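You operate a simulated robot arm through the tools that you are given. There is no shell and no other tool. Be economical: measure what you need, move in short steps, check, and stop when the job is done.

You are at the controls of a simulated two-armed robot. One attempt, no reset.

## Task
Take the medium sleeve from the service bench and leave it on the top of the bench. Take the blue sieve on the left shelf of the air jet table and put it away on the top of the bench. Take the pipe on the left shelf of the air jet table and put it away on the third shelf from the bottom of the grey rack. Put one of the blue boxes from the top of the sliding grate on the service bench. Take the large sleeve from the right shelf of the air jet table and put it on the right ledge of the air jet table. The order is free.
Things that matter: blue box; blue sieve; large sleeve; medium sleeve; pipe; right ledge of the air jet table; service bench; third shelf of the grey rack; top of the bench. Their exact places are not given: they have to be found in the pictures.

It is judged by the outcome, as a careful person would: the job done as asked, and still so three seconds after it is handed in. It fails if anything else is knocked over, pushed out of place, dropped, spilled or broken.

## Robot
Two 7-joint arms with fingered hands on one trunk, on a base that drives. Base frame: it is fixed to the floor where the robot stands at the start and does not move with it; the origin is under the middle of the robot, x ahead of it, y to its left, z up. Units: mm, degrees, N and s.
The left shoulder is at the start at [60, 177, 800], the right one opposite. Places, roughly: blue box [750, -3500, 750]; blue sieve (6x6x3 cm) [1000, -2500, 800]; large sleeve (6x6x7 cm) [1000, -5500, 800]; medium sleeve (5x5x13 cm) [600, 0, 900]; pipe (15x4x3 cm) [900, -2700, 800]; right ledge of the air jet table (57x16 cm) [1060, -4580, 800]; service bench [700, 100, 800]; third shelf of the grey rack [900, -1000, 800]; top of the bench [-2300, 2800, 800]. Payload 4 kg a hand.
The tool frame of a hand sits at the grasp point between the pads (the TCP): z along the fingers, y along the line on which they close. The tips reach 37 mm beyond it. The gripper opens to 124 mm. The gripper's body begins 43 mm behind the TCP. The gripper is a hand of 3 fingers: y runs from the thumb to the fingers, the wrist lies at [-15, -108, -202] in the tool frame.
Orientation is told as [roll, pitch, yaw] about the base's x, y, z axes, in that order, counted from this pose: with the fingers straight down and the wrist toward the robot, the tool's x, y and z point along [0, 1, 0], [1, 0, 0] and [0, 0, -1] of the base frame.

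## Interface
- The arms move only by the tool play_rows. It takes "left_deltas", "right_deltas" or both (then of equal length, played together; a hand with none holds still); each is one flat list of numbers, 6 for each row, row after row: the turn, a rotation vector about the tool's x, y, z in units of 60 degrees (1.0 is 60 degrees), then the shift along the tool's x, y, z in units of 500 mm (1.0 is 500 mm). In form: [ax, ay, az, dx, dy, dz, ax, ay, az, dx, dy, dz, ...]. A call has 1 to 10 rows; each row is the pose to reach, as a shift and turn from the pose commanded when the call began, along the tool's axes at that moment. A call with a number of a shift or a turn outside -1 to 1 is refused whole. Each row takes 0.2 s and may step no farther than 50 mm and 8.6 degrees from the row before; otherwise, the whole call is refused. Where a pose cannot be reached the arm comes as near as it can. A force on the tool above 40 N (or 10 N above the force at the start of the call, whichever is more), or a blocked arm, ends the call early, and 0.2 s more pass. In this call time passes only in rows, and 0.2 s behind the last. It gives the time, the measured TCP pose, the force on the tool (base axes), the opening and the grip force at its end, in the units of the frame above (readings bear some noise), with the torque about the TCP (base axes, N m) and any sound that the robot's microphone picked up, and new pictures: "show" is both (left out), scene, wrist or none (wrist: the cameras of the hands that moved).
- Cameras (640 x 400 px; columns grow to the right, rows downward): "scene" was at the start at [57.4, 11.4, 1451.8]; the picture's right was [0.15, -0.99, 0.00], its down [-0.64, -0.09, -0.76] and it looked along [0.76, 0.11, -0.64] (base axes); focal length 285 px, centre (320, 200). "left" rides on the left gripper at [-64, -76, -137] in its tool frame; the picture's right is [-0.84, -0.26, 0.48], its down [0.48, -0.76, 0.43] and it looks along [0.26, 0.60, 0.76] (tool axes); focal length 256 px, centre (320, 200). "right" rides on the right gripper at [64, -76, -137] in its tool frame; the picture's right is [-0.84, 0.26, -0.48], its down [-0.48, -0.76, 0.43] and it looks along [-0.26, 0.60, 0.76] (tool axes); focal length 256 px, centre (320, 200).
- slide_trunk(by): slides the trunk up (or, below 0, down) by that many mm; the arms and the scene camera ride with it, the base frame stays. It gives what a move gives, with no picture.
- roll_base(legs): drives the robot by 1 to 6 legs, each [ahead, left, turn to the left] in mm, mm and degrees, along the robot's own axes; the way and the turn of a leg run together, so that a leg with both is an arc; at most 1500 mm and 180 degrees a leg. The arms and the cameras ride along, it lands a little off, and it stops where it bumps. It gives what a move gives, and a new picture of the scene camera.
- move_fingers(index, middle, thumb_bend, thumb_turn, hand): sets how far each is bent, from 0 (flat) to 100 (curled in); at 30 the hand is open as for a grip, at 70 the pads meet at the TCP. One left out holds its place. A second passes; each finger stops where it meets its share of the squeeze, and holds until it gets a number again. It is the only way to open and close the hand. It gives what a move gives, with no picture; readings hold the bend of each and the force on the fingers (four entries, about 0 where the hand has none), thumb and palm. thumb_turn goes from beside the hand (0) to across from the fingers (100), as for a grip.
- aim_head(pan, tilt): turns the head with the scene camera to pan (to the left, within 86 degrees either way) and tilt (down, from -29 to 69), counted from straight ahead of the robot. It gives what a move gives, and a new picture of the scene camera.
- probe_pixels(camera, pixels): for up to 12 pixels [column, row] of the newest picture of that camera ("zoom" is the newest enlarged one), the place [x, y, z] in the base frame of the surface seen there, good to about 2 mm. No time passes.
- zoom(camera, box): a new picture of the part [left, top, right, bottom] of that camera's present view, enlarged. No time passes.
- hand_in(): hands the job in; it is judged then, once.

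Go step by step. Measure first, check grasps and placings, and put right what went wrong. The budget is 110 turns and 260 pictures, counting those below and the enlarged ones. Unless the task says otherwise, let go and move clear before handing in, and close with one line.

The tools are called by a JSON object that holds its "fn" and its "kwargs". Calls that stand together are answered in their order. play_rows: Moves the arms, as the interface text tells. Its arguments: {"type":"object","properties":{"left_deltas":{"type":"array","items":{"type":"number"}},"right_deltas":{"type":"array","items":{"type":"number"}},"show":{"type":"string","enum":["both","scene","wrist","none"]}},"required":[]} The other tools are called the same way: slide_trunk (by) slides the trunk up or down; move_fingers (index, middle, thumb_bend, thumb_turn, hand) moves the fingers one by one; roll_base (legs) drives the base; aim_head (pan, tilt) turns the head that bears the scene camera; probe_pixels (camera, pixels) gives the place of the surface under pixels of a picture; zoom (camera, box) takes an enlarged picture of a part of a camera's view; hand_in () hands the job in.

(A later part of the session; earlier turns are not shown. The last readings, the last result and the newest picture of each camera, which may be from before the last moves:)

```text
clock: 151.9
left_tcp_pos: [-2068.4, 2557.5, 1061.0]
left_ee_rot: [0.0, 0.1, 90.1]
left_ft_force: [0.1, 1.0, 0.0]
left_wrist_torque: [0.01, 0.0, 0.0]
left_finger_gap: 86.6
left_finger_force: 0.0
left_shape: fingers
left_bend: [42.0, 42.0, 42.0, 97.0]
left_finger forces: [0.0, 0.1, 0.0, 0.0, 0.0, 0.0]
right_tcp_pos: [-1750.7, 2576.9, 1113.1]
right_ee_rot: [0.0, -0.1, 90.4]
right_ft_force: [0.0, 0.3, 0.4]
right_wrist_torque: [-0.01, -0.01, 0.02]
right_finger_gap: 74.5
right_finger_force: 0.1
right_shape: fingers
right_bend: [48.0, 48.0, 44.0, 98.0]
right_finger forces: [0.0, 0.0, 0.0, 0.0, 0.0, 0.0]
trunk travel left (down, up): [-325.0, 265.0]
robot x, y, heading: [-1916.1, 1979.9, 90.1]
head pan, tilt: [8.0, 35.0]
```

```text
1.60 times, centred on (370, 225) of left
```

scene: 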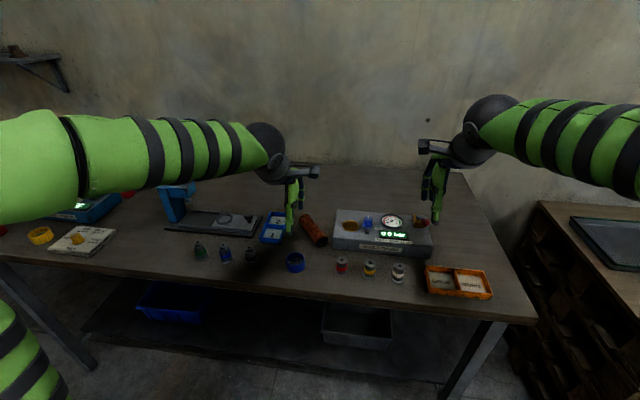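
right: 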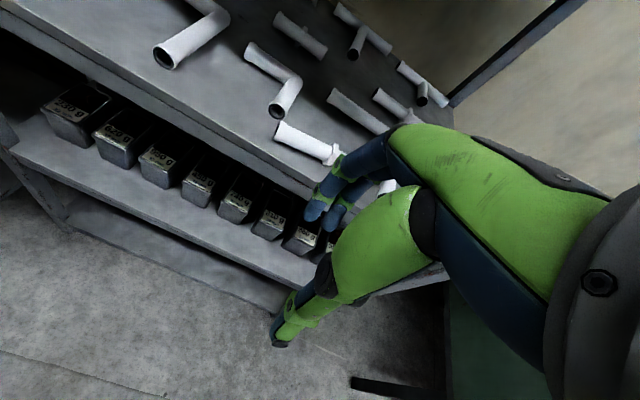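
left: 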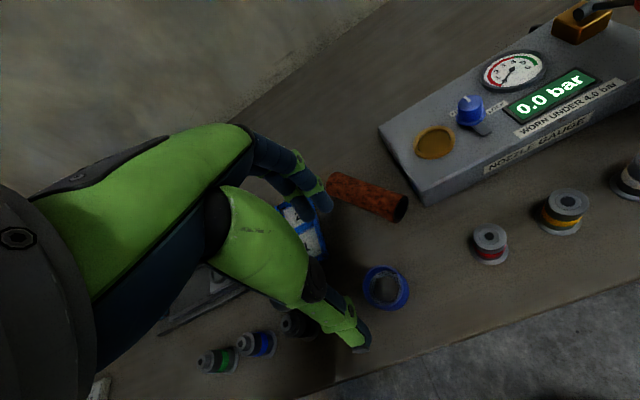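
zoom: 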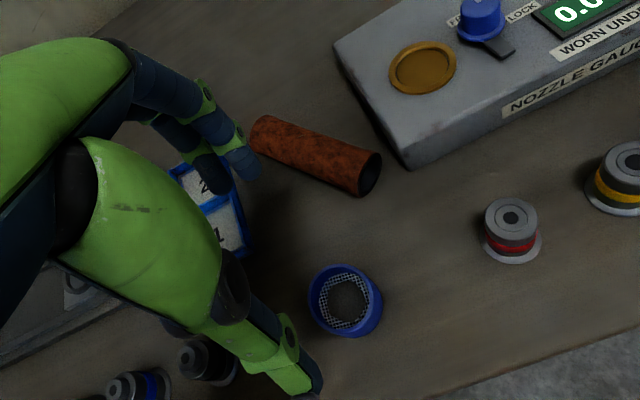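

The sieve stands level on the bench with its grit in place. Now I'll back off and drive to the sliding grate.

{"fn": "roll_base", "kwargs": {"legs": [[-400, 0, 0], [-830, -355, 0], [-830, -355, 0], [-830, -355, 0], [0, 0, -90], [0, -1500, 0]]}}

{"fn": "roll_base", "kwargs": {"legs": [[0, -900, 0], [500, 0, 0]]}}

{"fn": "aim_head", "kwargs": {"pan": -5, "tilt": 35}}

{"fn": "aim_head", "kwargs": {"pan": -60, "tilt": 25}}

```text
clock: 178.3
left_tcp_pos: [-125.6, -2205.6, 1062.3]
left_ee_rot: [0.0, 0.1, 5.2]
left_ft_force: [0.1, 0.8, -0.4]
left_wrist_torque: [-0.06, 0.0, -0.02]
left_finger_gap: 86.8
left_finger_force: 0.1
left_shape: fingers
left_bend: [42.0, 42.0, 42.0, 97.0]
left_finger forces: [0.2, 0.0, 0.1, 0.0, 0.0, 0.0]
right_tcp_pos: [-78.7, -2519.0, 1114.9]
right_ee_rot: [0.0, 0.1, 5.3]
right_ft_force: [-0.4, -0.3, 0.4]
right_wrist_torque: [0.01, 0.0, 0.02]
right_finger_gap: 74.1
right_finger_force: 0.1
right_shape: fingers
right_bend: [48.0, 48.0, 44.0, 98.0]
right_finger forces: [0.0, 0.1, 0.0, 0.0, 0.0, 0.1]
trunk travel left (down, up): [-325.0, 265.0]
robot x, y, heading: [-689.1, -2410.6, 5.2]
head pan, tilt: [8.0, 35.0]
```

scene: 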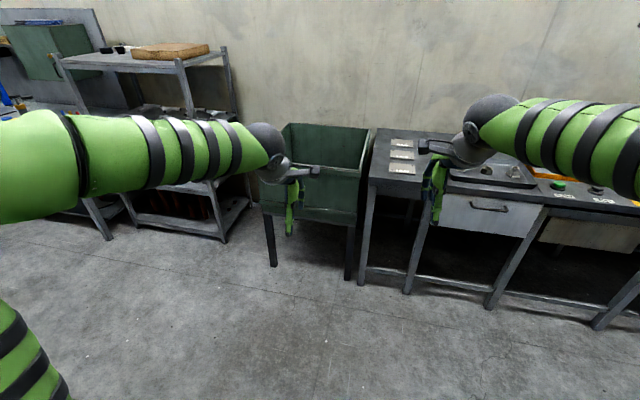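

```text
clock: 185.7
left_tcp_pos: [460.0, -3039.3, 1061.0]
left_ee_rot: [0.0, 0.2, 6.4]
left_ft_force: [0.4, 0.7, 0.6]
left_wrist_torque: [-0.01, 0.02, -0.01]
left_finger_gap: 86.8
left_finger_force: 0.0
left_shape: fingers
left_bend: [42.0, 42.0, 42.0, 97.0]
left_finger forces: [0.1, 0.0, 0.1, 0.0, 0.0, 0.0]
right_tcp_pos: [514.7, -3350.3, 1112.9]
right_ee_rot: [0.0, 0.1, 6.7]
right_ft_force: [0.1, -0.8, 0.9]
right_wrist_torque: [0.02, -0.03, -0.02]
right_finger_gap: 74.6
right_finger_force: 0.0
right_shape: fingers
right_bend: [48.0, 48.0, 44.0, 98.0]
right_finger forces: [0.0, 0.0, 0.1, 0.1, 0.0, 0.0]
trunk travel left (down, up): [-325.0, 265.0]
robot x, y, heading: [-99.0, -3256.1, 6.6]
head pan, tilt: [8.0, 35.0]
```

scene: 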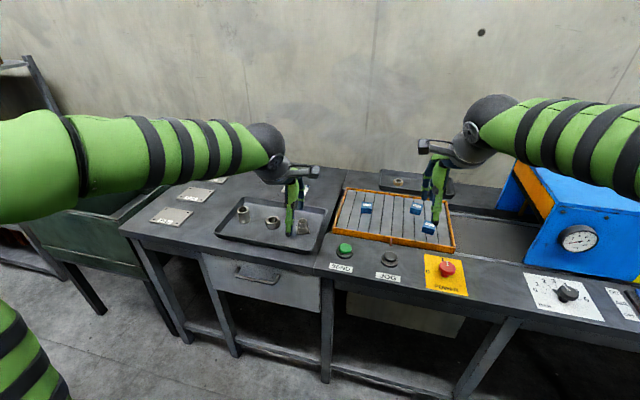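

```text
clock: 186.4
left_tcp_pos: [458.9, -3037.9, 1062.1]
left_ee_rot: [-0.1, 0.1, 6.4]
left_ft_force: [0.8, -0.5, -0.4]
left_wrist_torque: [0.04, -0.04, 0.02]
left_finger_gap: 86.8
left_finger_force: 0.0
left_shape: fingers
left_bend: [42.0, 42.0, 42.0, 97.0]
left_finger forces: [0.0, 0.1, 0.0, 0.1, 0.2, 0.0]
right_tcp_pos: [514.7, -3350.0, 1114.2]
right_ee_rot: [-0.1, 0.0, 6.7]
right_ft_force: [0.1, 0.4, -0.2]
right_wrist_torque: [-0.03, 0.0, -0.02]
right_finger_gap: 74.2
right_finger_force: 0.0
right_shape: fingers
right_bend: [48.0, 48.0, 44.0, 98.0]
right_finger forces: [0.0, 0.0, 0.0, 0.0, 0.0, 0.0]
trunk travel left (down, up): [-325.0, 265.0]
robot x, y, heading: [-98.4, -3256.4, 6.6]
head pan, tilt: [-5.0, 35.0]
```

scene: 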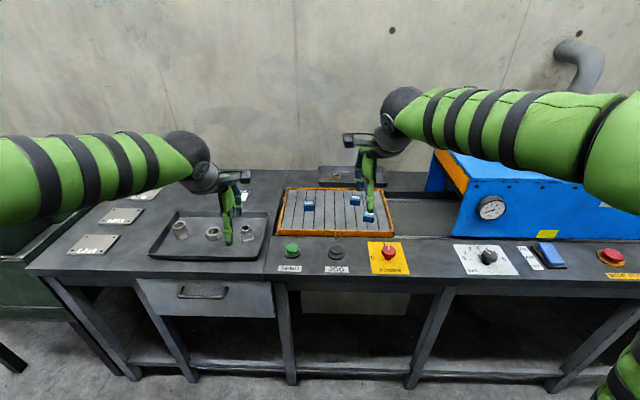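

```text
clock: 187.6
left_tcp_pos: [459.7, -3037.9, 1061.0]
left_ee_rot: [-0.1, 0.1, 6.5]
left_ft_force: [0.7, 1.1, 0.5]
left_wrist_torque: [0.01, -0.01, -0.02]
left_finger_gap: 87.1
left_finger_force: 0.0
left_shape: fingers
left_bend: [42.0, 42.0, 42.0, 97.0]
left_finger forces: [0.0, 0.0, 0.0, 0.0, 0.0, 0.1]
right_tcp_pos: [513.3, -3351.4, 1113.4]
right_ee_rot: [0.0, 0.0, 6.7]
right_ft_force: [-0.7, 0.2, -0.8]
right_wrist_torque: [0.02, 0.01, -0.01]
right_finger_gap: 74.5
right_finger_force: 0.0
right_shape: fingers
right_bend: [48.0, 48.0, 44.0, 98.0]
right_finger forces: [0.0, 0.0, 0.0, 0.1, 0.1, 0.1]
trunk travel left (down, up): [-325.0, 265.0]
robot x, y, heading: [-99.6, -3255.4, 6.2]
head pan, tilt: [-60.0, 25.0]
```

scene: 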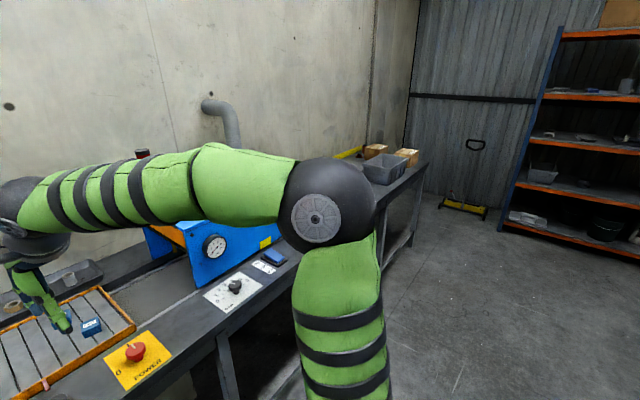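

The grate with its three blue boxes is ahead. I'll square up, move closer and open the right hand.

{"fn": "roll_base", "kwargs": {"legs": [[180, -50, -6.4]]}}

{"fn": "move_fingers", "kwargs": {"hand": "right", "index": 40, "middle": 40, "thumb_bend": 40}}

{"fn": "aim_head", "kwargs": {"pan": -10, "tilt": 40}}

{"fn": "zoom", "kwargs": {"camera": "scene", "box": [220, 160, 460, 310]}}

{"fn": "zoom", "kwargs": {"camera": "right", "box": [0, 0, 640, 400]}}

```text
clock: 189.2
left_tcp_pos: [667.8, -3139.4, 1060.8]
left_ee_rot: [0.1, 0.1, 0.2]
left_ft_force: [0.4, 0.3, 0.5]
left_wrist_torque: [-0.02, 0.02, 0.06]
left_finger_gap: 87.2
left_finger_force: 0.0
left_shape: fingers
left_bend: [42.0, 42.0, 42.0, 97.0]
left_finger forces: [0.1, 0.0, 0.0, 0.0, 0.0, 0.0]
right_tcp_pos: [687.0, -3456.6, 1113.8]
right_ee_rot: [0.0, 0.2, 0.3]
right_ft_force: [0.2, 0.1, 0.5]
right_wrist_torque: [0.02, 0.03, -0.01]
right_finger_gap: 74.2
right_finger_force: 0.0
right_shape: fingers
right_bend: [48.0, 48.0, 44.0, 98.0]
right_finger forces: [0.0, 0.1, 0.0, 0.1, 0.0, 0.0]
trunk travel left (down, up): [-325.0, 265.0]
robot x, y, heading: [89.2, -3293.3, 0.2]
head pan, tilt: [-60.0, 25.0]
```

scene: 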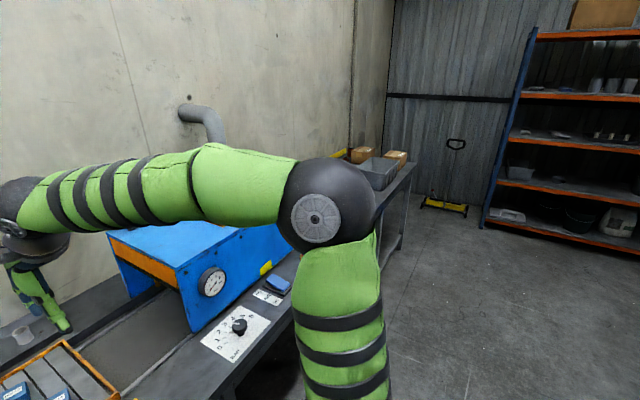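

```text
clock: 190.2
left_tcp_pos: [668.0, -3139.4, 1063.0]
left_ee_rot: [0.0, 0.1, 0.1]
left_ft_force: [-0.3, 0.6, 0.0]
left_wrist_torque: [0.0, 0.02, 0.03]
left_finger_gap: 86.9
left_finger_force: 0.0
left_shape: fingers
left_bend: [42.0, 42.0, 42.0, 97.0]
left_finger forces: [0.0, 0.1, 0.0, 0.0, 0.1, 0.0]
right_tcp_pos: [687.5, -3456.6, 1113.3]
right_ee_rot: [0.0, 0.0, 0.4]
right_ft_force: [-0.5, 0.4, 0.2]
right_wrist_torque: [-0.03, -0.02, -0.02]
right_finger_gap: 92.9
right_finger_force: 0.1
right_shape: fingers
right_bend: [40.0, 40.0, 40.0, 98.0]
right_finger forces: [0.1, 0.0, 0.1, 0.0, 0.0, 0.0]
trunk travel left (down, up): [-325.0, 265.0]
robot x, y, heading: [86.8, -3295.5, 0.1]
head pan, tilt: [-60.0, 25.0]
```

```text
clock: 191.4
left_tcp_pos: [667.7, -3140.0, 1062.5]
left_ee_rot: [0.1, 0.1, 0.3]
left_ft_force: [0.0, -0.6, 0.0]
left_wrist_torque: [0.01, 0.0, -0.01]
left_finger_gap: 86.8
left_finger_force: 0.1
left_shape: fingers
left_bend: [42.0, 42.0, 42.0, 97.0]
left_finger forces: [0.0, 0.0, 0.1, 0.1, 0.0, 0.0]
right_tcp_pos: [686.6, -3456.3, 1113.8]
right_ee_rot: [-0.1, -0.1, 0.2]
right_ft_force: [0.5, -0.2, -0.2]
right_wrist_torque: [0.03, 0.0, 0.02]
right_finger_gap: 93.0
right_finger_force: 0.0
right_shape: fingers
right_bend: [40.0, 40.0, 40.0, 98.0]
right_finger forces: [0.0, 0.1, 0.0, 0.1, 0.1, 0.0]
trunk travel left (down, up): [-325.0, 265.0]
robot x, y, heading: [87.5, -3294.6, 0.1]
head pan, tilt: [-10.0, 40.0]
```

scene: 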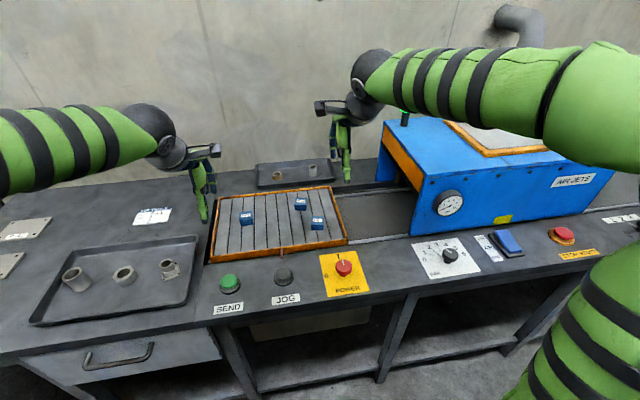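

```text
2.67 times, centred on (340, 235) of scene
```

zoom: 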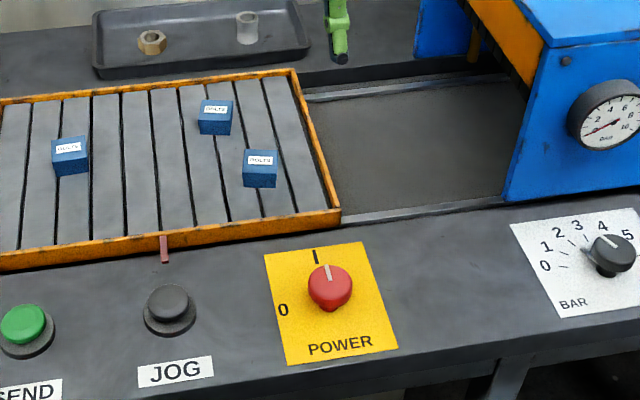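

```text
1.00 times, centred on (320, 200) of right
```

zoom: 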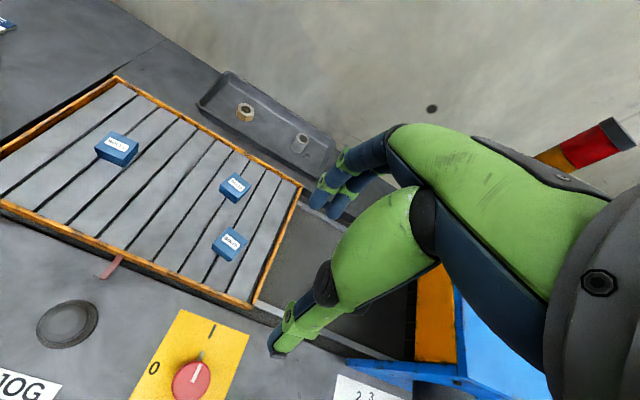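

I'll measure the boxes in the right camera.

{"fn": "probe_pixels", "kwargs": {"camera": "zoom", "pixels": [[110, 137], [138, 147], [122, 160], [96, 150], [116, 145], [235, 180], [228, 240], [116, 200], [190, 130], [90, 130], [238, 232], [221, 196]]}}

{"fn": "zoom", "kwargs": {"camera": "right", "box": [60, 100, 280, 280]}}

```text
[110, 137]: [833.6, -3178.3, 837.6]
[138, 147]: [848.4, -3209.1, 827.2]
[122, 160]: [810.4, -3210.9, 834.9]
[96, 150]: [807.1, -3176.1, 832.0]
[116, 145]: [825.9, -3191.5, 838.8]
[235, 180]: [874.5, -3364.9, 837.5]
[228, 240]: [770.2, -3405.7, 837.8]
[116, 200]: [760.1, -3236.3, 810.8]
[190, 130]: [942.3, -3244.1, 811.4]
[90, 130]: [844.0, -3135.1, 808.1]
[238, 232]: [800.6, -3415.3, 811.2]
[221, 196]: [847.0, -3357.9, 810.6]
```

```text
2.22 times, centred on (170, 190) of right
```

zoom: 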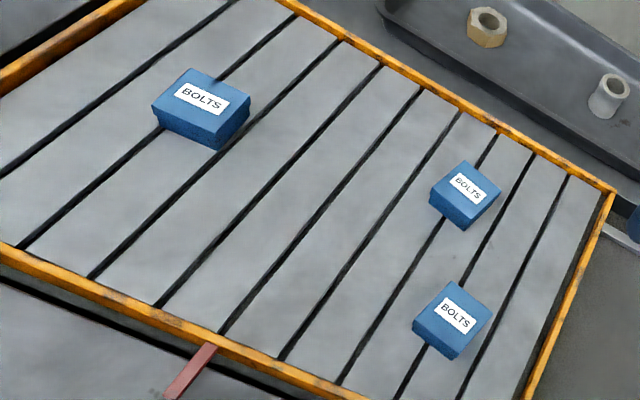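

{"fn": "probe_pixels", "kwargs": {"camera": "zoom", "pixels": [[189, 72], [245, 96], [212, 128], [156, 103], [455, 284], [489, 313], [452, 344], [416, 316], [453, 315]]}}

```text
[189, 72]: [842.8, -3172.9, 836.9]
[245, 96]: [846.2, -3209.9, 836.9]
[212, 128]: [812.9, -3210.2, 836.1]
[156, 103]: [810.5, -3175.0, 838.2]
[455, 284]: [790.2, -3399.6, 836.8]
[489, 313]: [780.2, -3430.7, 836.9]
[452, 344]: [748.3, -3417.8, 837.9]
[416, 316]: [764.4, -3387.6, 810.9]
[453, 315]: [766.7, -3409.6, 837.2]
```

The left box is nearly square to me: centre (828, -3192), 34 mm wide, top z 838 on slats at z 811. I'll take it with the left hand.

{"fn": "play_rows", "kwargs": {"left_deltas": [0, 0, -0.01, -0.026, 0.08, 0, 0, 0, -0.02, -0.052, 0.16, 0, 0, 0, -0.04, -0.078, 0.24, 0, 0, 0, -0.04, -0.104, 0.32, 0, 0, 0, -0.04, -0.104, 0.32, 0.08, 0, 0, -0.04, -0.104, 0.32, 0.16, 0, 0, -0.04, -0.104, 0.32, 0.24, 0, 0, -0.04, -0.104, 0.32, 0.32], "show": "wrist"}}

```text
clock: 193.2
left_tcp_pos: [826.8, -3191.9, 900.2]
left_ee_rot: [0.0, 0.1, 2.5]
left_ft_force: [-0.4, 1.0, 0.5]
left_wrist_torque: [0.02, -0.01, 0.02]
left_finger_gap: 87.1
left_finger_force: 0.0
left_shape: fingers
left_bend: [42.0, 42.0, 42.0, 97.0]
left_finger forces: [0.0, 0.0, 0.0, 0.0, 0.0, 0.1]
right_tcp_pos: [687.0, -3456.2, 1113.1]
right_ee_rot: [0.1, -0.1, 0.3]
right_ft_force: [0.2, -0.5, -0.4]
right_wrist_torque: [-0.02, -0.01, -0.02]
right_finger_gap: 93.0
right_finger_force: 0.0
right_shape: fingers
right_bend: [40.0, 40.0, 40.0, 98.0]
right_finger forces: [0.1, 0.0, 0.1, 0.0, 0.1, 0.1]
trunk travel left (down, up): [-325.0, 265.0]
robot x, y, heading: [86.3, -3293.1, 0.1]
head pan, tilt: [-10.0, 40.0]
```

left: 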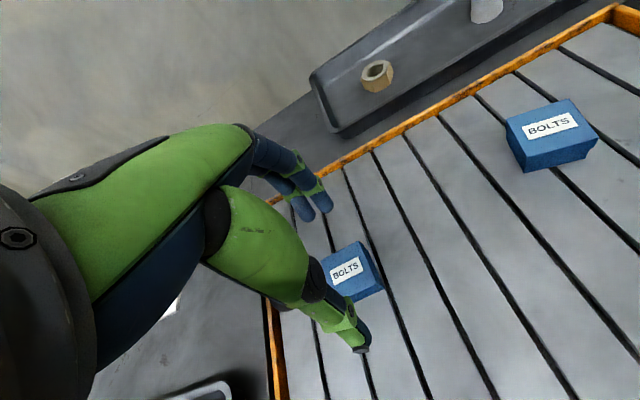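

The box sits between the thumb and fingers. I'll go down to z 857 and close.

{"fn": "play_rows", "kwargs": {"left_deltas": [0, 0, 0, 0, 0.002, 0.05, 0, 0, 0, 0, 0.002, 0.086], "show": "none"}}

{"fn": "move_fingers", "kwargs": {"hand": "left", "index": 70, "middle": 70, "thumb_bend": 70}}

{"fn": "play_rows", "kwargs": {"left_deltas": [0, 0, 0, 0, 0, -0.02, 0, 0, 0, 0, 0, -0.08]}}

```text
clock: 193.8
left_tcp_pos: [828.3, -3189.1, 857.4]
left_ee_rot: [0.0, 0.1, 2.5]
left_ft_force: [-1.1, 0.9, -0.3]
left_wrist_torque: [0.02, -0.02, 0.02]
left_finger_gap: 87.0
left_finger_force: 0.1
left_shape: fingers
left_bend: [42.0, 42.0, 42.0, 97.0]
left_finger forces: [0.0, 0.1, 0.1, 0.0, 0.0, 0.0]
right_tcp_pos: [687.7, -3457.0, 1113.3]
right_ee_rot: [0.0, 0.1, 0.3]
right_ft_force: [-0.3, 1.0, 0.1]
right_wrist_torque: [0.02, -0.04, 0.01]
right_finger_gap: 92.9
right_finger_force: 0.2
right_shape: fingers
right_bend: [40.0, 40.0, 40.0, 98.0]
right_finger forces: [0.0, 0.1, 0.0, 0.1, 0.0, 0.0]
trunk travel left (down, up): [-325.0, 265.0]
robot x, y, heading: [85.1, -3292.0, 0.2]
head pan, tilt: [-10.0, 40.0]
```

```text
clock: 194.8
left_tcp_pos: [830.1, -3189.2, 859.0]
left_ee_rot: [0.0, 0.0, 2.6]
left_ft_force: [0.7, 1.4, 9.7]
left_wrist_torque: [0.05, -0.27, 0.01]
left_finger_gap: 41.5
left_finger_force: 26.4
left_shape: fingers
left_bend: [59.0, 60.0, 61.0, 96.0]
left_finger forces: [13.9, 12.1, 0.1, 0.1, 26.5, 0.1]
right_tcp_pos: [686.2, -3457.3, 1113.6]
right_ee_rot: [0.0, -0.1, 0.3]
right_ft_force: [-0.1, -0.7, 0.0]
right_wrist_torque: [0.0, 0.0, 0.01]
right_finger_gap: 93.0
right_finger_force: 0.0
right_shape: fingers
right_bend: [40.0, 40.0, 40.0, 98.0]
right_finger forces: [0.0, 0.0, 0.1, 0.1, 0.0, 0.0]
trunk travel left (down, up): [-325.0, 265.0]
robot x, y, heading: [83.6, -3292.7, -0.2]
head pan, tilt: [-10.0, 40.0]
```

```text
clock: 195.4
left_tcp_pos: [828.7, -3190.8, 898.0]
left_ee_rot: [0.1, 0.2, 2.5]
left_ft_force: [1.1, 0.2, -1.2]
left_wrist_torque: [0.01, -0.01, 0.03]
left_finger_gap: 41.0
left_finger_force: 23.9
left_shape: fingers
left_bend: [59.0, 60.0, 61.0, 96.0]
left_finger forces: [13.6, 10.4, 0.1, 0.0, 24.6, 0.1]
right_tcp_pos: [686.9, -3456.5, 1113.9]
right_ee_rot: [0.0, -0.1, 0.3]
right_ft_force: [0.1, -0.2, -0.3]
right_wrist_torque: [0.0, 0.02, 0.0]
right_finger_gap: 93.2
right_finger_force: 0.1
right_shape: fingers
right_bend: [40.0, 40.0, 40.0, 98.0]
right_finger forces: [0.0, 0.1, 0.1, 0.0, 0.1, 0.0]
trunk travel left (down, up): [-325.0, 265.0]
robot x, y, heading: [82.9, -3292.1, 0.2]
head pan, tilt: [-10.0, 40.0]
```

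scene: 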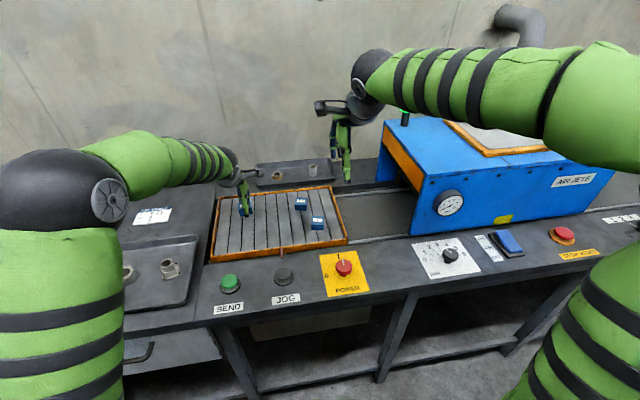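
left: 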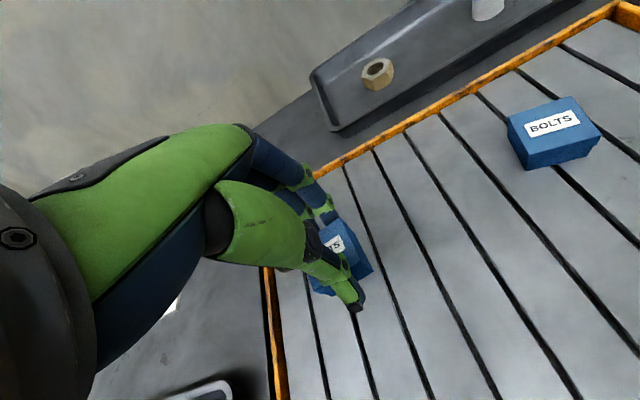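

The box is held. I'll lift it and draw back, then go on to the right shelf and use the right hand for the large sleeve.

{"fn": "play_rows", "kwargs": {"left_deltas": [0, 0, 0, 0, 0, -0.08, 0, 0, 0, 0, 0, -0.16, 0, 0, 0, 0, 0, -0.24, 0, 0, 0, 0, 0, -0.32, 0, 0, 0, 0, -0.08, -0.36, 0, 0, 0, 0, -0.16, -0.36, 0, 0, 0, 0, -0.24, -0.36, 0, 0, 0, 0, -0.3, -0.36], "show": "none"}}

{"fn": "roll_base", "kwargs": {"legs": [[-600, 0, 0], [0, -1100, 0], [0, -900, 0]]}}

{"fn": "aim_head", "kwargs": {"pan": 0, "tilt": 25}}

{"fn": "aim_head", "kwargs": {"pan": -50, "tilt": 25}}

```text
clock: 197.2
left_tcp_pos: [679.3, -3195.7, 1077.4]
left_ee_rot: [0.1, 0.0, 2.6]
left_ft_force: [0.2, 0.6, -1.5]
left_wrist_torque: [-0.02, 0.01, 0.0]
left_finger_gap: 41.1
left_finger_force: 24.3
left_shape: fingers
left_bend: [59.0, 61.0, 61.0, 96.0]
left_finger forces: [13.3, 10.5, 0.0, 0.0, 24.6, 0.1]
right_tcp_pos: [686.1, -3456.5, 1113.7]
right_ee_rot: [0.0, 0.0, 0.3]
right_ft_force: [-0.5, -0.9, 0.2]
right_wrist_torque: [0.01, -0.03, 0.0]
right_finger_gap: 92.9
right_finger_force: 0.1
right_shape: fingers
right_bend: [40.0, 40.0, 40.0, 98.0]
right_finger forces: [0.0, 0.0, 0.0, 0.1, 0.0, 0.1]
trunk travel left (down, up): [-325.0, 265.0]
robot x, y, heading: [87.9, -3293.8, -0.2]
head pan, tilt: [-10.0, 40.0]
```

```text
clock: 210.1
left_tcp_pos: [61.2, -5170.0, 1078.1]
left_ee_rot: [0.2, 0.1, 2.7]
left_ft_force: [-0.1, -0.8, -1.2]
left_wrist_torque: [-0.03, -0.03, 0.03]
left_finger_gap: 41.0
left_finger_force: 24.0
left_shape: fingers
left_bend: [59.0, 61.0, 61.0, 96.0]
left_finger forces: [13.4, 10.6, 0.0, 0.0, 24.4, 0.1]
right_tcp_pos: [67.9, -5430.3, 1114.2]
right_ee_rot: [0.0, 0.0, 0.5]
right_ft_force: [0.2, -0.3, 0.1]
right_wrist_torque: [-0.01, 0.01, -0.04]
right_finger_gap: 93.2
right_finger_force: 0.0
right_shape: fingers
right_bend: [40.0, 40.0, 40.0, 98.0]
right_finger forces: [0.0, 0.0, 0.0, 0.1, 0.0, 0.0]
trunk travel left (down, up): [-325.0, 265.0]
robot x, y, heading: [-533.9, -5268.1, 0.4]
head pan, tilt: [-10.0, 40.0]
```

scene: 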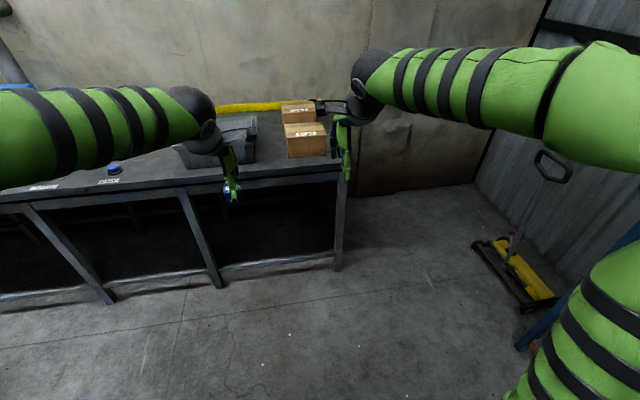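

```text
clock: 210.8
left_tcp_pos: [62.2, -5169.7, 1077.6]
left_ee_rot: [0.0, 0.0, 2.8]
left_ft_force: [0.0, -0.6, -1.4]
left_wrist_torque: [0.05, -0.01, 0.02]
left_finger_gap: 41.1
left_finger_force: 24.4
left_shape: fingers
left_bend: [59.0, 61.0, 61.0, 96.0]
left_finger forces: [13.4, 10.5, 0.1, 0.1, 24.6, 0.0]
right_tcp_pos: [68.3, -5429.5, 1112.5]
right_ee_rot: [0.0, 0.0, 0.4]
right_ft_force: [0.1, -0.9, 0.4]
right_wrist_torque: [-0.01, -0.02, 0.03]
right_finger_gap: 93.0
right_finger_force: 0.0
right_shape: fingers
right_bend: [40.0, 40.0, 40.0, 98.0]
right_finger forces: [0.1, 0.0, 0.0, 0.0, 0.0, 0.1]
trunk travel left (down, up): [-325.0, 265.0]
robot x, y, heading: [-532.0, -5268.1, 0.2]
head pan, tilt: [0.0, 25.0]
```

scene: 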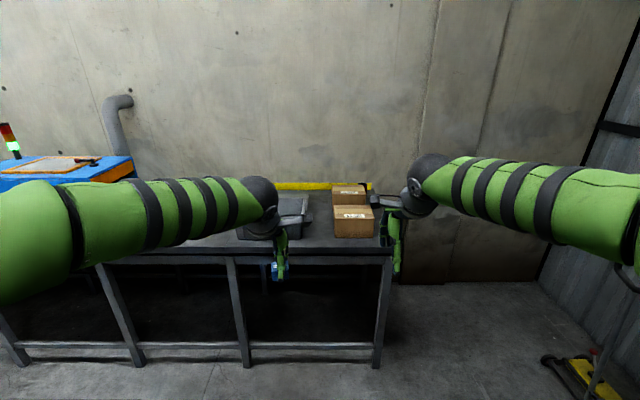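

```text
clock: 212.0
left_tcp_pos: [61.2, -5170.0, 1078.1]
left_ee_rot: [0.0, 0.1, 2.7]
left_ft_force: [0.2, -0.3, -1.2]
left_wrist_torque: [-0.01, 0.01, -0.05]
left_finger_gap: 41.1
left_finger_force: 24.0
left_shape: fingers
left_bend: [59.0, 61.0, 61.0, 96.0]
left_finger forces: [13.3, 10.4, 0.0, 0.0, 24.4, 0.1]
right_tcp_pos: [69.0, -5430.1, 1114.9]
right_ee_rot: [0.0, -0.1, 0.5]
right_ft_force: [0.1, -0.3, 0.0]
right_wrist_torque: [-0.02, -0.01, -0.01]
right_finger_gap: 93.0
right_finger_force: 0.1
right_shape: fingers
right_bend: [40.0, 40.0, 40.0, 98.0]
right_finger forces: [0.0, 0.0, 0.1, 0.0, 0.1, 0.0]
trunk travel left (down, up): [-325.0, 265.0]
robot x, y, heading: [-529.6, -5268.8, 0.1]
head pan, tilt: [-50.0, 25.0]
```

scene: 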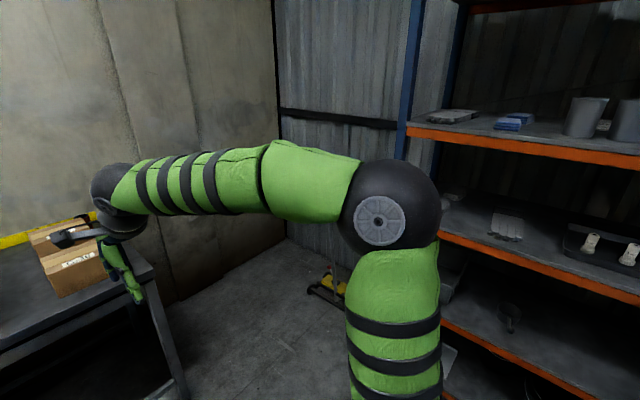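

The right end of the table has a grey bin and two cartons. I'll go closer to find the large sleeve.

{"fn": "roll_base", "kwargs": {"legs": [[450, 0, 0]]}}

{"fn": "aim_head", "kwargs": {"pan": 5, "tilt": 40}}

{"fn": "zoom", "kwargs": {"camera": "scene", "box": [160, 100, 480, 300]}}

{"fn": "zoom", "kwargs": {"camera": "right", "box": [0, 0, 640, 400]}}

```text
clock: 214.7
left_tcp_pos: [510.7, -5168.0, 1077.4]
left_ee_rot: [0.0, 0.1, 2.7]
left_ft_force: [-0.7, 0.0, -1.6]
left_wrist_torque: [0.04, -0.01, 0.01]
left_finger_gap: 41.3
left_finger_force: 24.0
left_shape: fingers
left_bend: [59.0, 61.0, 61.0, 96.0]
left_finger forces: [13.4, 10.4, 0.0, 0.0, 24.4, 0.1]
right_tcp_pos: [517.9, -5428.3, 1113.2]
right_ee_rot: [0.0, 0.1, 0.4]
right_ft_force: [0.0, 0.3, 0.4]
right_wrist_torque: [-0.03, 0.02, 0.01]
right_finger_gap: 92.6
right_finger_force: 0.0
right_shape: fingers
right_bend: [40.0, 40.0, 40.0, 98.0]
right_finger forces: [0.0, 0.1, 0.0, 0.0, 0.1, 0.1]
trunk travel left (down, up): [-325.0, 265.0]
robot x, y, heading: [-82.5, -5264.8, 0.3]
head pan, tilt: [-50.0, 25.0]
```

scene: 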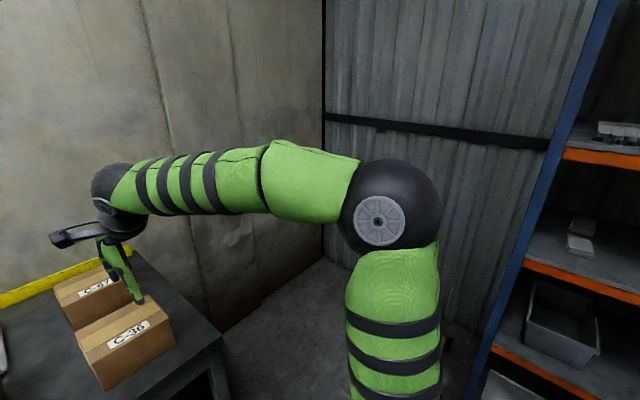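

```text
clock: 216.0
left_tcp_pos: [510.9, -5167.9, 1077.9]
left_ee_rot: [0.0, 0.1, 2.6]
left_ft_force: [1.3, -0.9, -1.2]
left_wrist_torque: [-0.01, 0.0, -0.03]
left_finger_gap: 41.2
left_finger_force: 24.2
left_shape: fingers
left_bend: [59.0, 61.0, 61.0, 96.0]
left_finger forces: [13.3, 10.4, 0.0, 0.0, 24.4, 0.1]
right_tcp_pos: [517.1, -5429.1, 1112.8]
right_ee_rot: [-0.1, 0.1, 0.4]
right_ft_force: [-0.2, 0.3, 0.3]
right_wrist_torque: [-0.01, -0.02, 0.0]
right_finger_gap: 93.1
right_finger_force: 0.0
right_shape: fingers
right_bend: [40.0, 40.0, 40.0, 98.0]
right_finger forces: [0.0, 0.0, 0.0, 0.0, 0.1, 0.0]
trunk travel left (down, up): [-325.0, 265.0]
robot x, y, heading: [-84.8, -5265.5, 0.4]
head pan, tilt: [5.0, 40.0]
```

scene: 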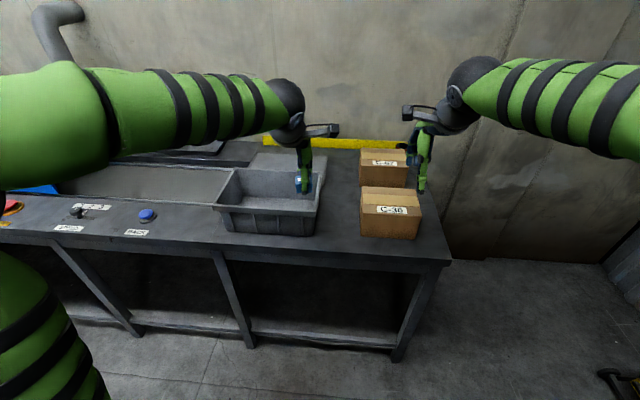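

```text
2.00 times, centred on (320, 200) of scene
```

zoom: 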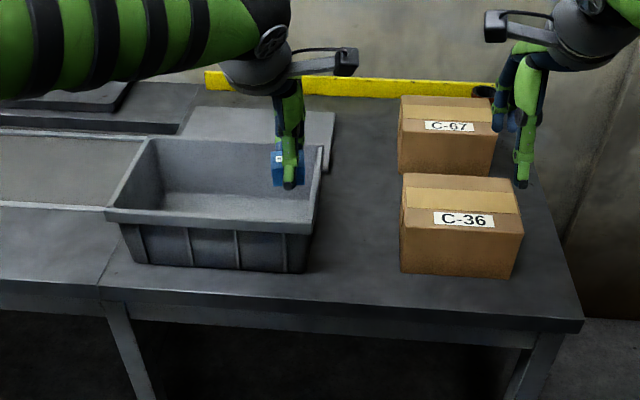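

```text
1.00 times, centred on (320, 200) of right
```

zoom: 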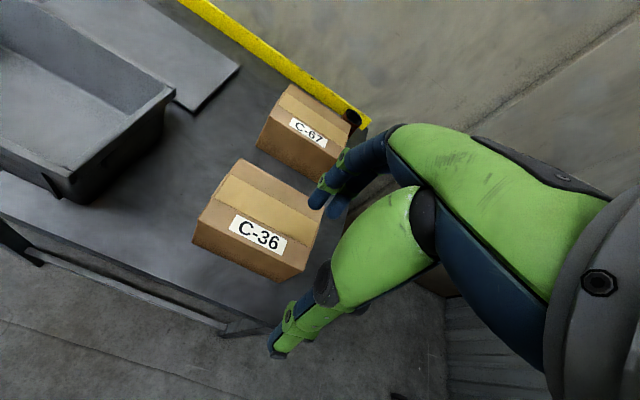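

Something dark sits behind carton C-67, at (352,118) in the right view. It may be the sleeve, so I'll look closer.

{"fn": "probe_pixels", "kwargs": {"camera": "zoom", "pixels": [[352, 118], [350, 113], [355, 122], [300, 90], [335, 160], [275, 150], [325, 105], [345, 130], [305, 250], [200, 225], [318, 195], [240, 165]]}}

{"fn": "zoom", "kwargs": {"camera": "right", "box": [250, 60, 410, 160]}}

{"fn": "zoom", "kwargs": {"camera": "scene", "box": [340, 120, 460, 195]}}

```text
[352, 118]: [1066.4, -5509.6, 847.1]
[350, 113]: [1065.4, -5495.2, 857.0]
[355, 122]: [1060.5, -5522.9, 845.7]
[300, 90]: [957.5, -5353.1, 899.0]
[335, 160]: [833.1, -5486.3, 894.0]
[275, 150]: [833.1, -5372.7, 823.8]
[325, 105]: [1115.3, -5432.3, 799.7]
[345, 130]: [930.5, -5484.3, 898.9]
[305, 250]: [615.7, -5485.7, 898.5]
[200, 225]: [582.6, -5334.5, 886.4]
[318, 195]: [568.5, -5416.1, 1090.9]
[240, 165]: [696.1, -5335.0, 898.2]
```

```text
4.00 times, centred on (330, 110) of right
```

zoom: 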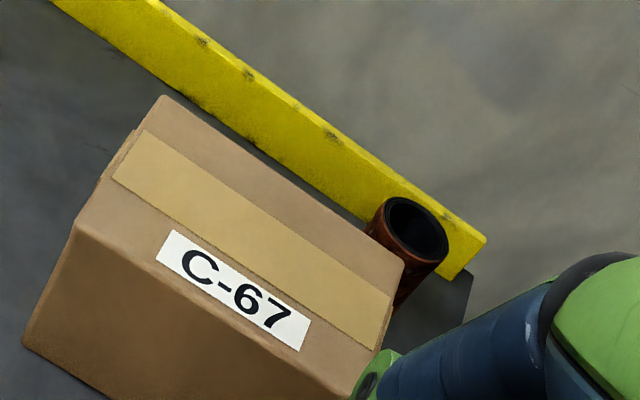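

```text
5.33 times, centred on (400, 158) of scene
```

zoom: 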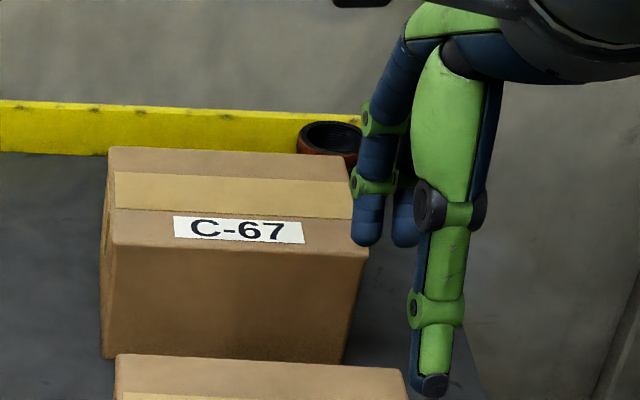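

The large sleeve stands behind carton C-67, at about (1050, -5505), with its top near z 868. I'll drive in, raise the trunk for reach, and get a clear view from above.

{"fn": "roll_base", "kwargs": {"legs": [[215, -130, 0]]}}

{"fn": "slide_trunk", "kwargs": {"by": 150}}

{"fn": "aim_head", "kwargs": {"pan": -5, "tilt": 45}}

{"fn": "zoom", "kwargs": {"camera": "right", "box": [0, 0, 640, 400]}}

{"fn": "zoom", "kwargs": {"camera": "scene", "box": [220, 80, 460, 230]}}

```text
clock: 217.8
left_tcp_pos: [731.9, -5297.8, 1077.7]
left_ee_rot: [0.2, 0.0, 2.5]
left_ft_force: [0.2, 0.3, -0.8]
left_wrist_torque: [0.02, 0.02, 0.01]
left_finger_gap: 41.2
left_finger_force: 23.7
left_shape: fingers
left_bend: [59.0, 61.0, 62.0, 96.0]
left_finger forces: [13.5, 10.4, 0.0, 0.0, 24.5, 0.0]
right_tcp_pos: [740.2, -5557.6, 1112.8]
right_ee_rot: [0.0, 0.0, 0.3]
right_ft_force: [0.4, -0.4, -0.5]
right_wrist_torque: [0.0, 0.02, -0.02]
right_finger_gap: 92.9
right_finger_force: 0.2
right_shape: fingers
right_bend: [40.0, 40.0, 40.0, 98.0]
right_finger forces: [0.1, 0.1, 0.0, 0.0, 0.0, 0.0]
trunk travel left (down, up): [-325.0, 265.0]
robot x, y, heading: [142.1, -5394.3, 0.2]
head pan, tilt: [5.0, 40.0]
```

scene: 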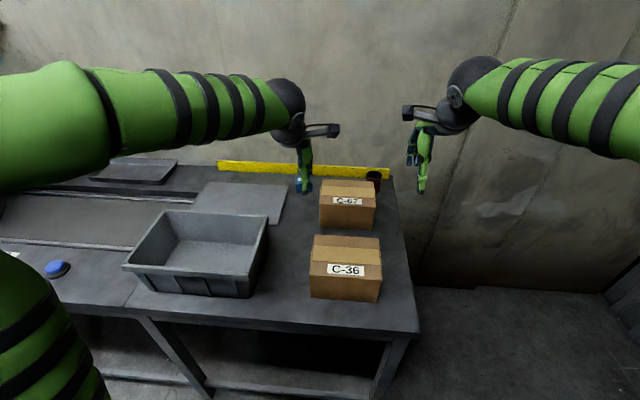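

```text
clock: 219.6
left_tcp_pos: [733.2, -5297.6, 1228.4]
left_ee_rot: [0.2, 0.0, 2.6]
left_ft_force: [-1.0, -0.1, -1.4]
left_wrist_torque: [-0.02, 0.02, 0.0]
left_finger_gap: 41.3
left_finger_force: 23.9
left_shape: fingers
left_bend: [59.0, 61.0, 62.0, 96.0]
left_finger forces: [13.4, 10.4, 0.1, 0.1, 24.5, 0.0]
right_tcp_pos: [739.7, -5558.9, 1264.0]
right_ee_rot: [-0.1, 0.0, 0.2]
right_ft_force: [-0.8, -0.6, 0.9]
right_wrist_torque: [0.0, 0.03, 0.03]
right_finger_gap: 92.8
right_finger_force: 0.0
right_shape: fingers
right_bend: [40.0, 40.0, 40.0, 98.0]
right_finger forces: [0.0, 0.1, 0.0, 0.0, 0.0, 0.0]
trunk travel left (down, up): [-475.0, 115.0]
robot x, y, heading: [141.3, -5395.0, -0.0]
head pan, tilt: [5.0, 40.0]
```

```text
clock: 220.3
left_tcp_pos: [732.5, -5298.1, 1226.7]
left_ee_rot: [0.1, 0.1, 2.6]
left_ft_force: [-1.1, 0.7, -0.8]
left_wrist_torque: [0.02, 0.0, 0.04]
left_finger_gap: 41.1
left_finger_force: 24.3
left_shape: fingers
left_bend: [59.0, 61.0, 62.0, 96.0]
left_finger forces: [13.3, 10.4, 0.0, 0.0, 24.5, 0.0]
right_tcp_pos: [738.9, -5558.6, 1262.2]
right_ee_rot: [0.0, 0.0, 0.3]
right_ft_force: [-0.6, -0.1, 0.0]
right_wrist_torque: [-0.01, -0.03, 0.02]
right_finger_gap: 93.1
right_finger_force: 0.1
right_shape: fingers
right_bend: [40.0, 40.0, 40.0, 98.0]
right_finger forces: [0.1, 0.1, 0.1, 0.1, 0.1, 0.0]
trunk travel left (down, up): [-475.0, 115.0]
robot x, y, heading: [136.9, -5392.5, -0.1]
head pan, tilt: [-5.0, 45.0]
```

scene: 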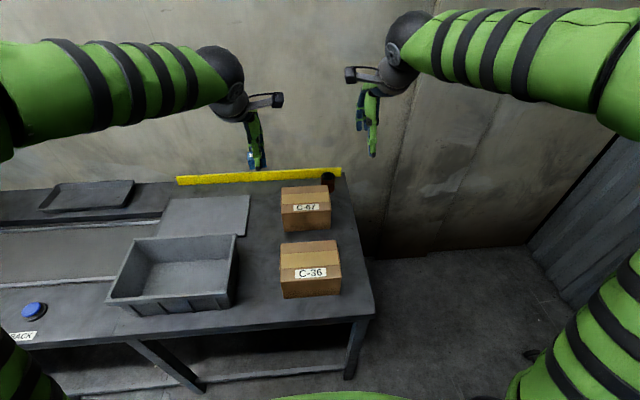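

```text
1.00 times, centred on (320, 200) of right
```

zoom: 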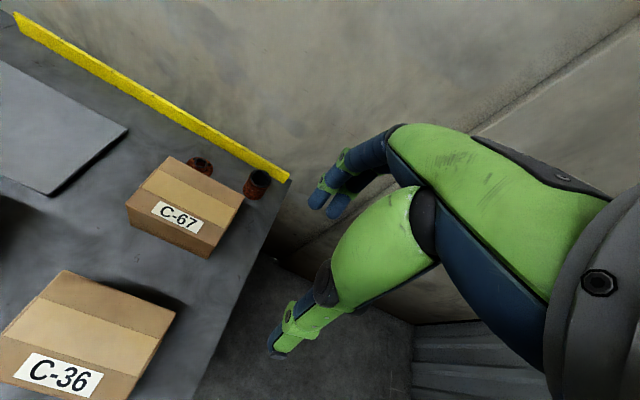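

```text
2.67 times, centred on (340, 155) of scene
```

zoom: 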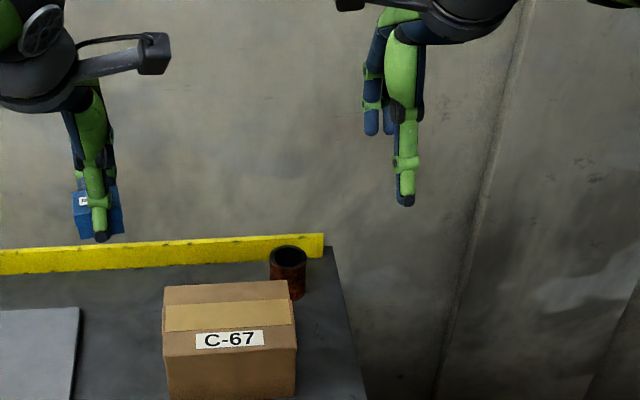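

There are two rusty rings behind the carton, at (200,165) and (258,183). I'll zoom to tell which is the large one.

{"fn": "zoom", "kwargs": {"camera": "right", "box": [160, 130, 304, 220]}}

{"fn": "probe_pixels", "kwargs": {"camera": "zoom", "pixels": [[430, 180], [400, 215], [440, 250], [480, 215], [430, 280], [480, 290], [180, 120], [140, 150], [220, 150], [180, 170], [560, 200], [300, 170]]}}

```text
4.44 times, centred on (232, 175) of right
```

zoom: 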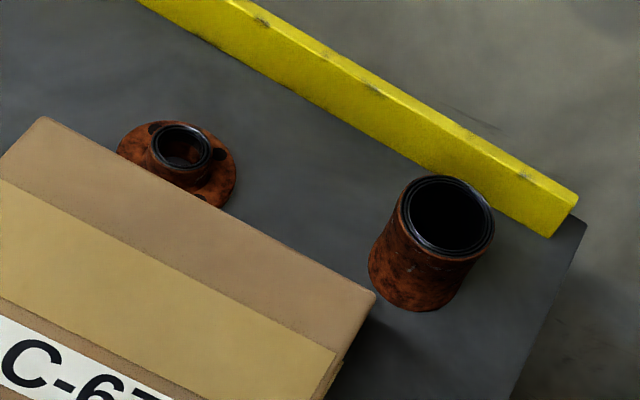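

```text
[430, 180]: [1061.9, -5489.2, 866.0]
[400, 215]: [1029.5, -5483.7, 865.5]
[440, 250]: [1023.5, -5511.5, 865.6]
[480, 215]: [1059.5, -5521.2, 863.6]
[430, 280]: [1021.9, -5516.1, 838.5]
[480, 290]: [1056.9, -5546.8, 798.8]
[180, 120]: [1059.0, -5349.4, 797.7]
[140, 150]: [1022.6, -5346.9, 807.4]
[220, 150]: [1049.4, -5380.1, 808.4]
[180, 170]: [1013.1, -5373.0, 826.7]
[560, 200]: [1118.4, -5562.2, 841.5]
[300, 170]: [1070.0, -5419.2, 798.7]
```

The taller plain ring is the large sleeve, centred at (1044, -5503) with top z 866; the other is a flange. I'll grip it across y, clear of carton and curb, and turn the base left to bring the right shoulder nearer.

{"fn": "roll_base", "kwargs": {"legs": [[0, 0, 20]]}}

{"fn": "play_rows", "kwargs": {"right_deltas": [0, 0, -0.13, 0, 0, 0, 0, 0, -0.26, 0, 0, 0, 0, 0, -0.39, 0, 0, 0, 0, 0, -0.52, 0, 0, 0, 0, 0, -0.65, 0, 0, 0, 0, 0, -0.78, 0, 0, 0, 0, 0, -0.91, 0, 0, 0, 0, 0, -1.0, 0, 0, 0]}}

```text
clock: 221.8
left_tcp_pos: [659.7, -5093.8, 1228.0]
left_ee_rot: [0.0, 0.0, 23.2]
left_ft_force: [-0.1, -0.8, -1.3]
left_wrist_torque: [-0.01, -0.02, 0.0]
left_finger_gap: 41.1
left_finger_force: 24.2
left_shape: fingers
left_bend: [59.0, 61.0, 62.0, 96.0]
left_finger forces: [13.4, 10.5, 0.0, 0.1, 24.5, 0.0]
right_tcp_pos: [758.2, -5336.0, 1263.6]
right_ee_rot: [0.0, -0.1, 21.0]
right_ft_force: [-0.1, 1.1, -0.4]
right_wrist_torque: [-0.02, 0.02, 0.0]
right_finger_gap: 92.8
right_finger_force: 0.0
right_shape: fingers
right_bend: [40.0, 40.0, 40.0, 98.0]
right_finger forces: [0.0, 0.0, 0.1, 0.1, 0.0, 0.1]
trunk travel left (down, up): [-475.0, 115.0]
robot x, y, heading: [137.4, -5391.9, 20.6]
head pan, tilt: [-5.0, 45.0]
```

scene: 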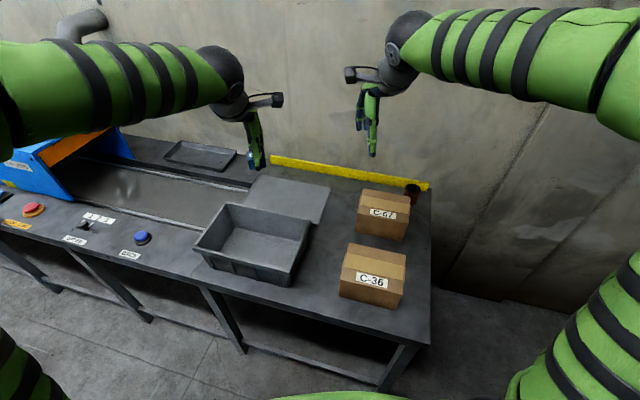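

```text
clock: 223.6
left_tcp_pos: [660.6, -5093.6, 1226.7]
left_ee_rot: [0.0, 0.1, 23.2]
left_ft_force: [-0.2, 0.2, -1.0]
left_wrist_torque: [-0.03, -0.01, -0.01]
left_finger_gap: 41.2
left_finger_force: 24.0
left_shape: fingers
left_bend: [59.0, 61.0, 62.0, 96.0]
left_finger forces: [13.4, 10.4, 0.0, 0.0, 24.3, 0.1]
right_tcp_pos: [760.0, -5336.6, 1263.7]
right_ee_rot: [0.0, 0.0, 81.2]
right_ft_force: [-1.0, 1.1, 0.7]
right_wrist_torque: [-0.01, 0.02, 0.0]
right_finger_gap: 92.9
right_finger_force: 0.1
right_shape: fingers
right_bend: [40.0, 40.0, 40.0, 98.0]
right_finger forces: [0.1, 0.0, 0.1, 0.0, 0.1, 0.1]
trunk travel left (down, up): [-475.0, 115.0]
robot x, y, heading: [135.2, -5390.8, 20.7]
head pan, tilt: [-5.0, 45.0]
```

scene: 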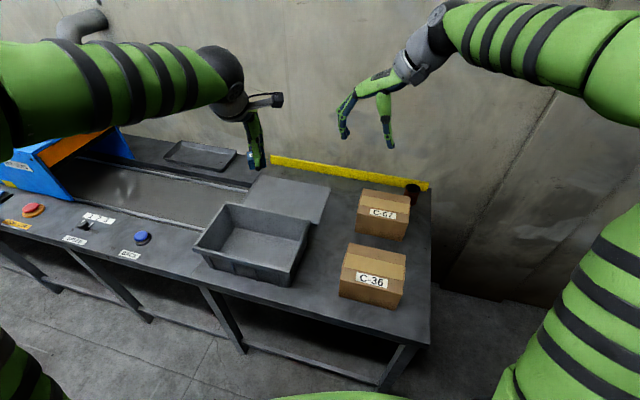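
right: 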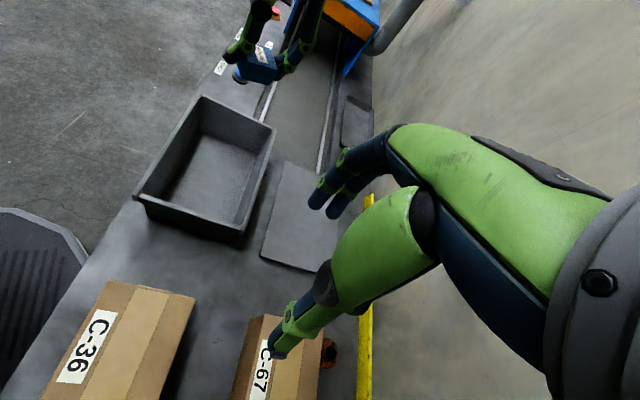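

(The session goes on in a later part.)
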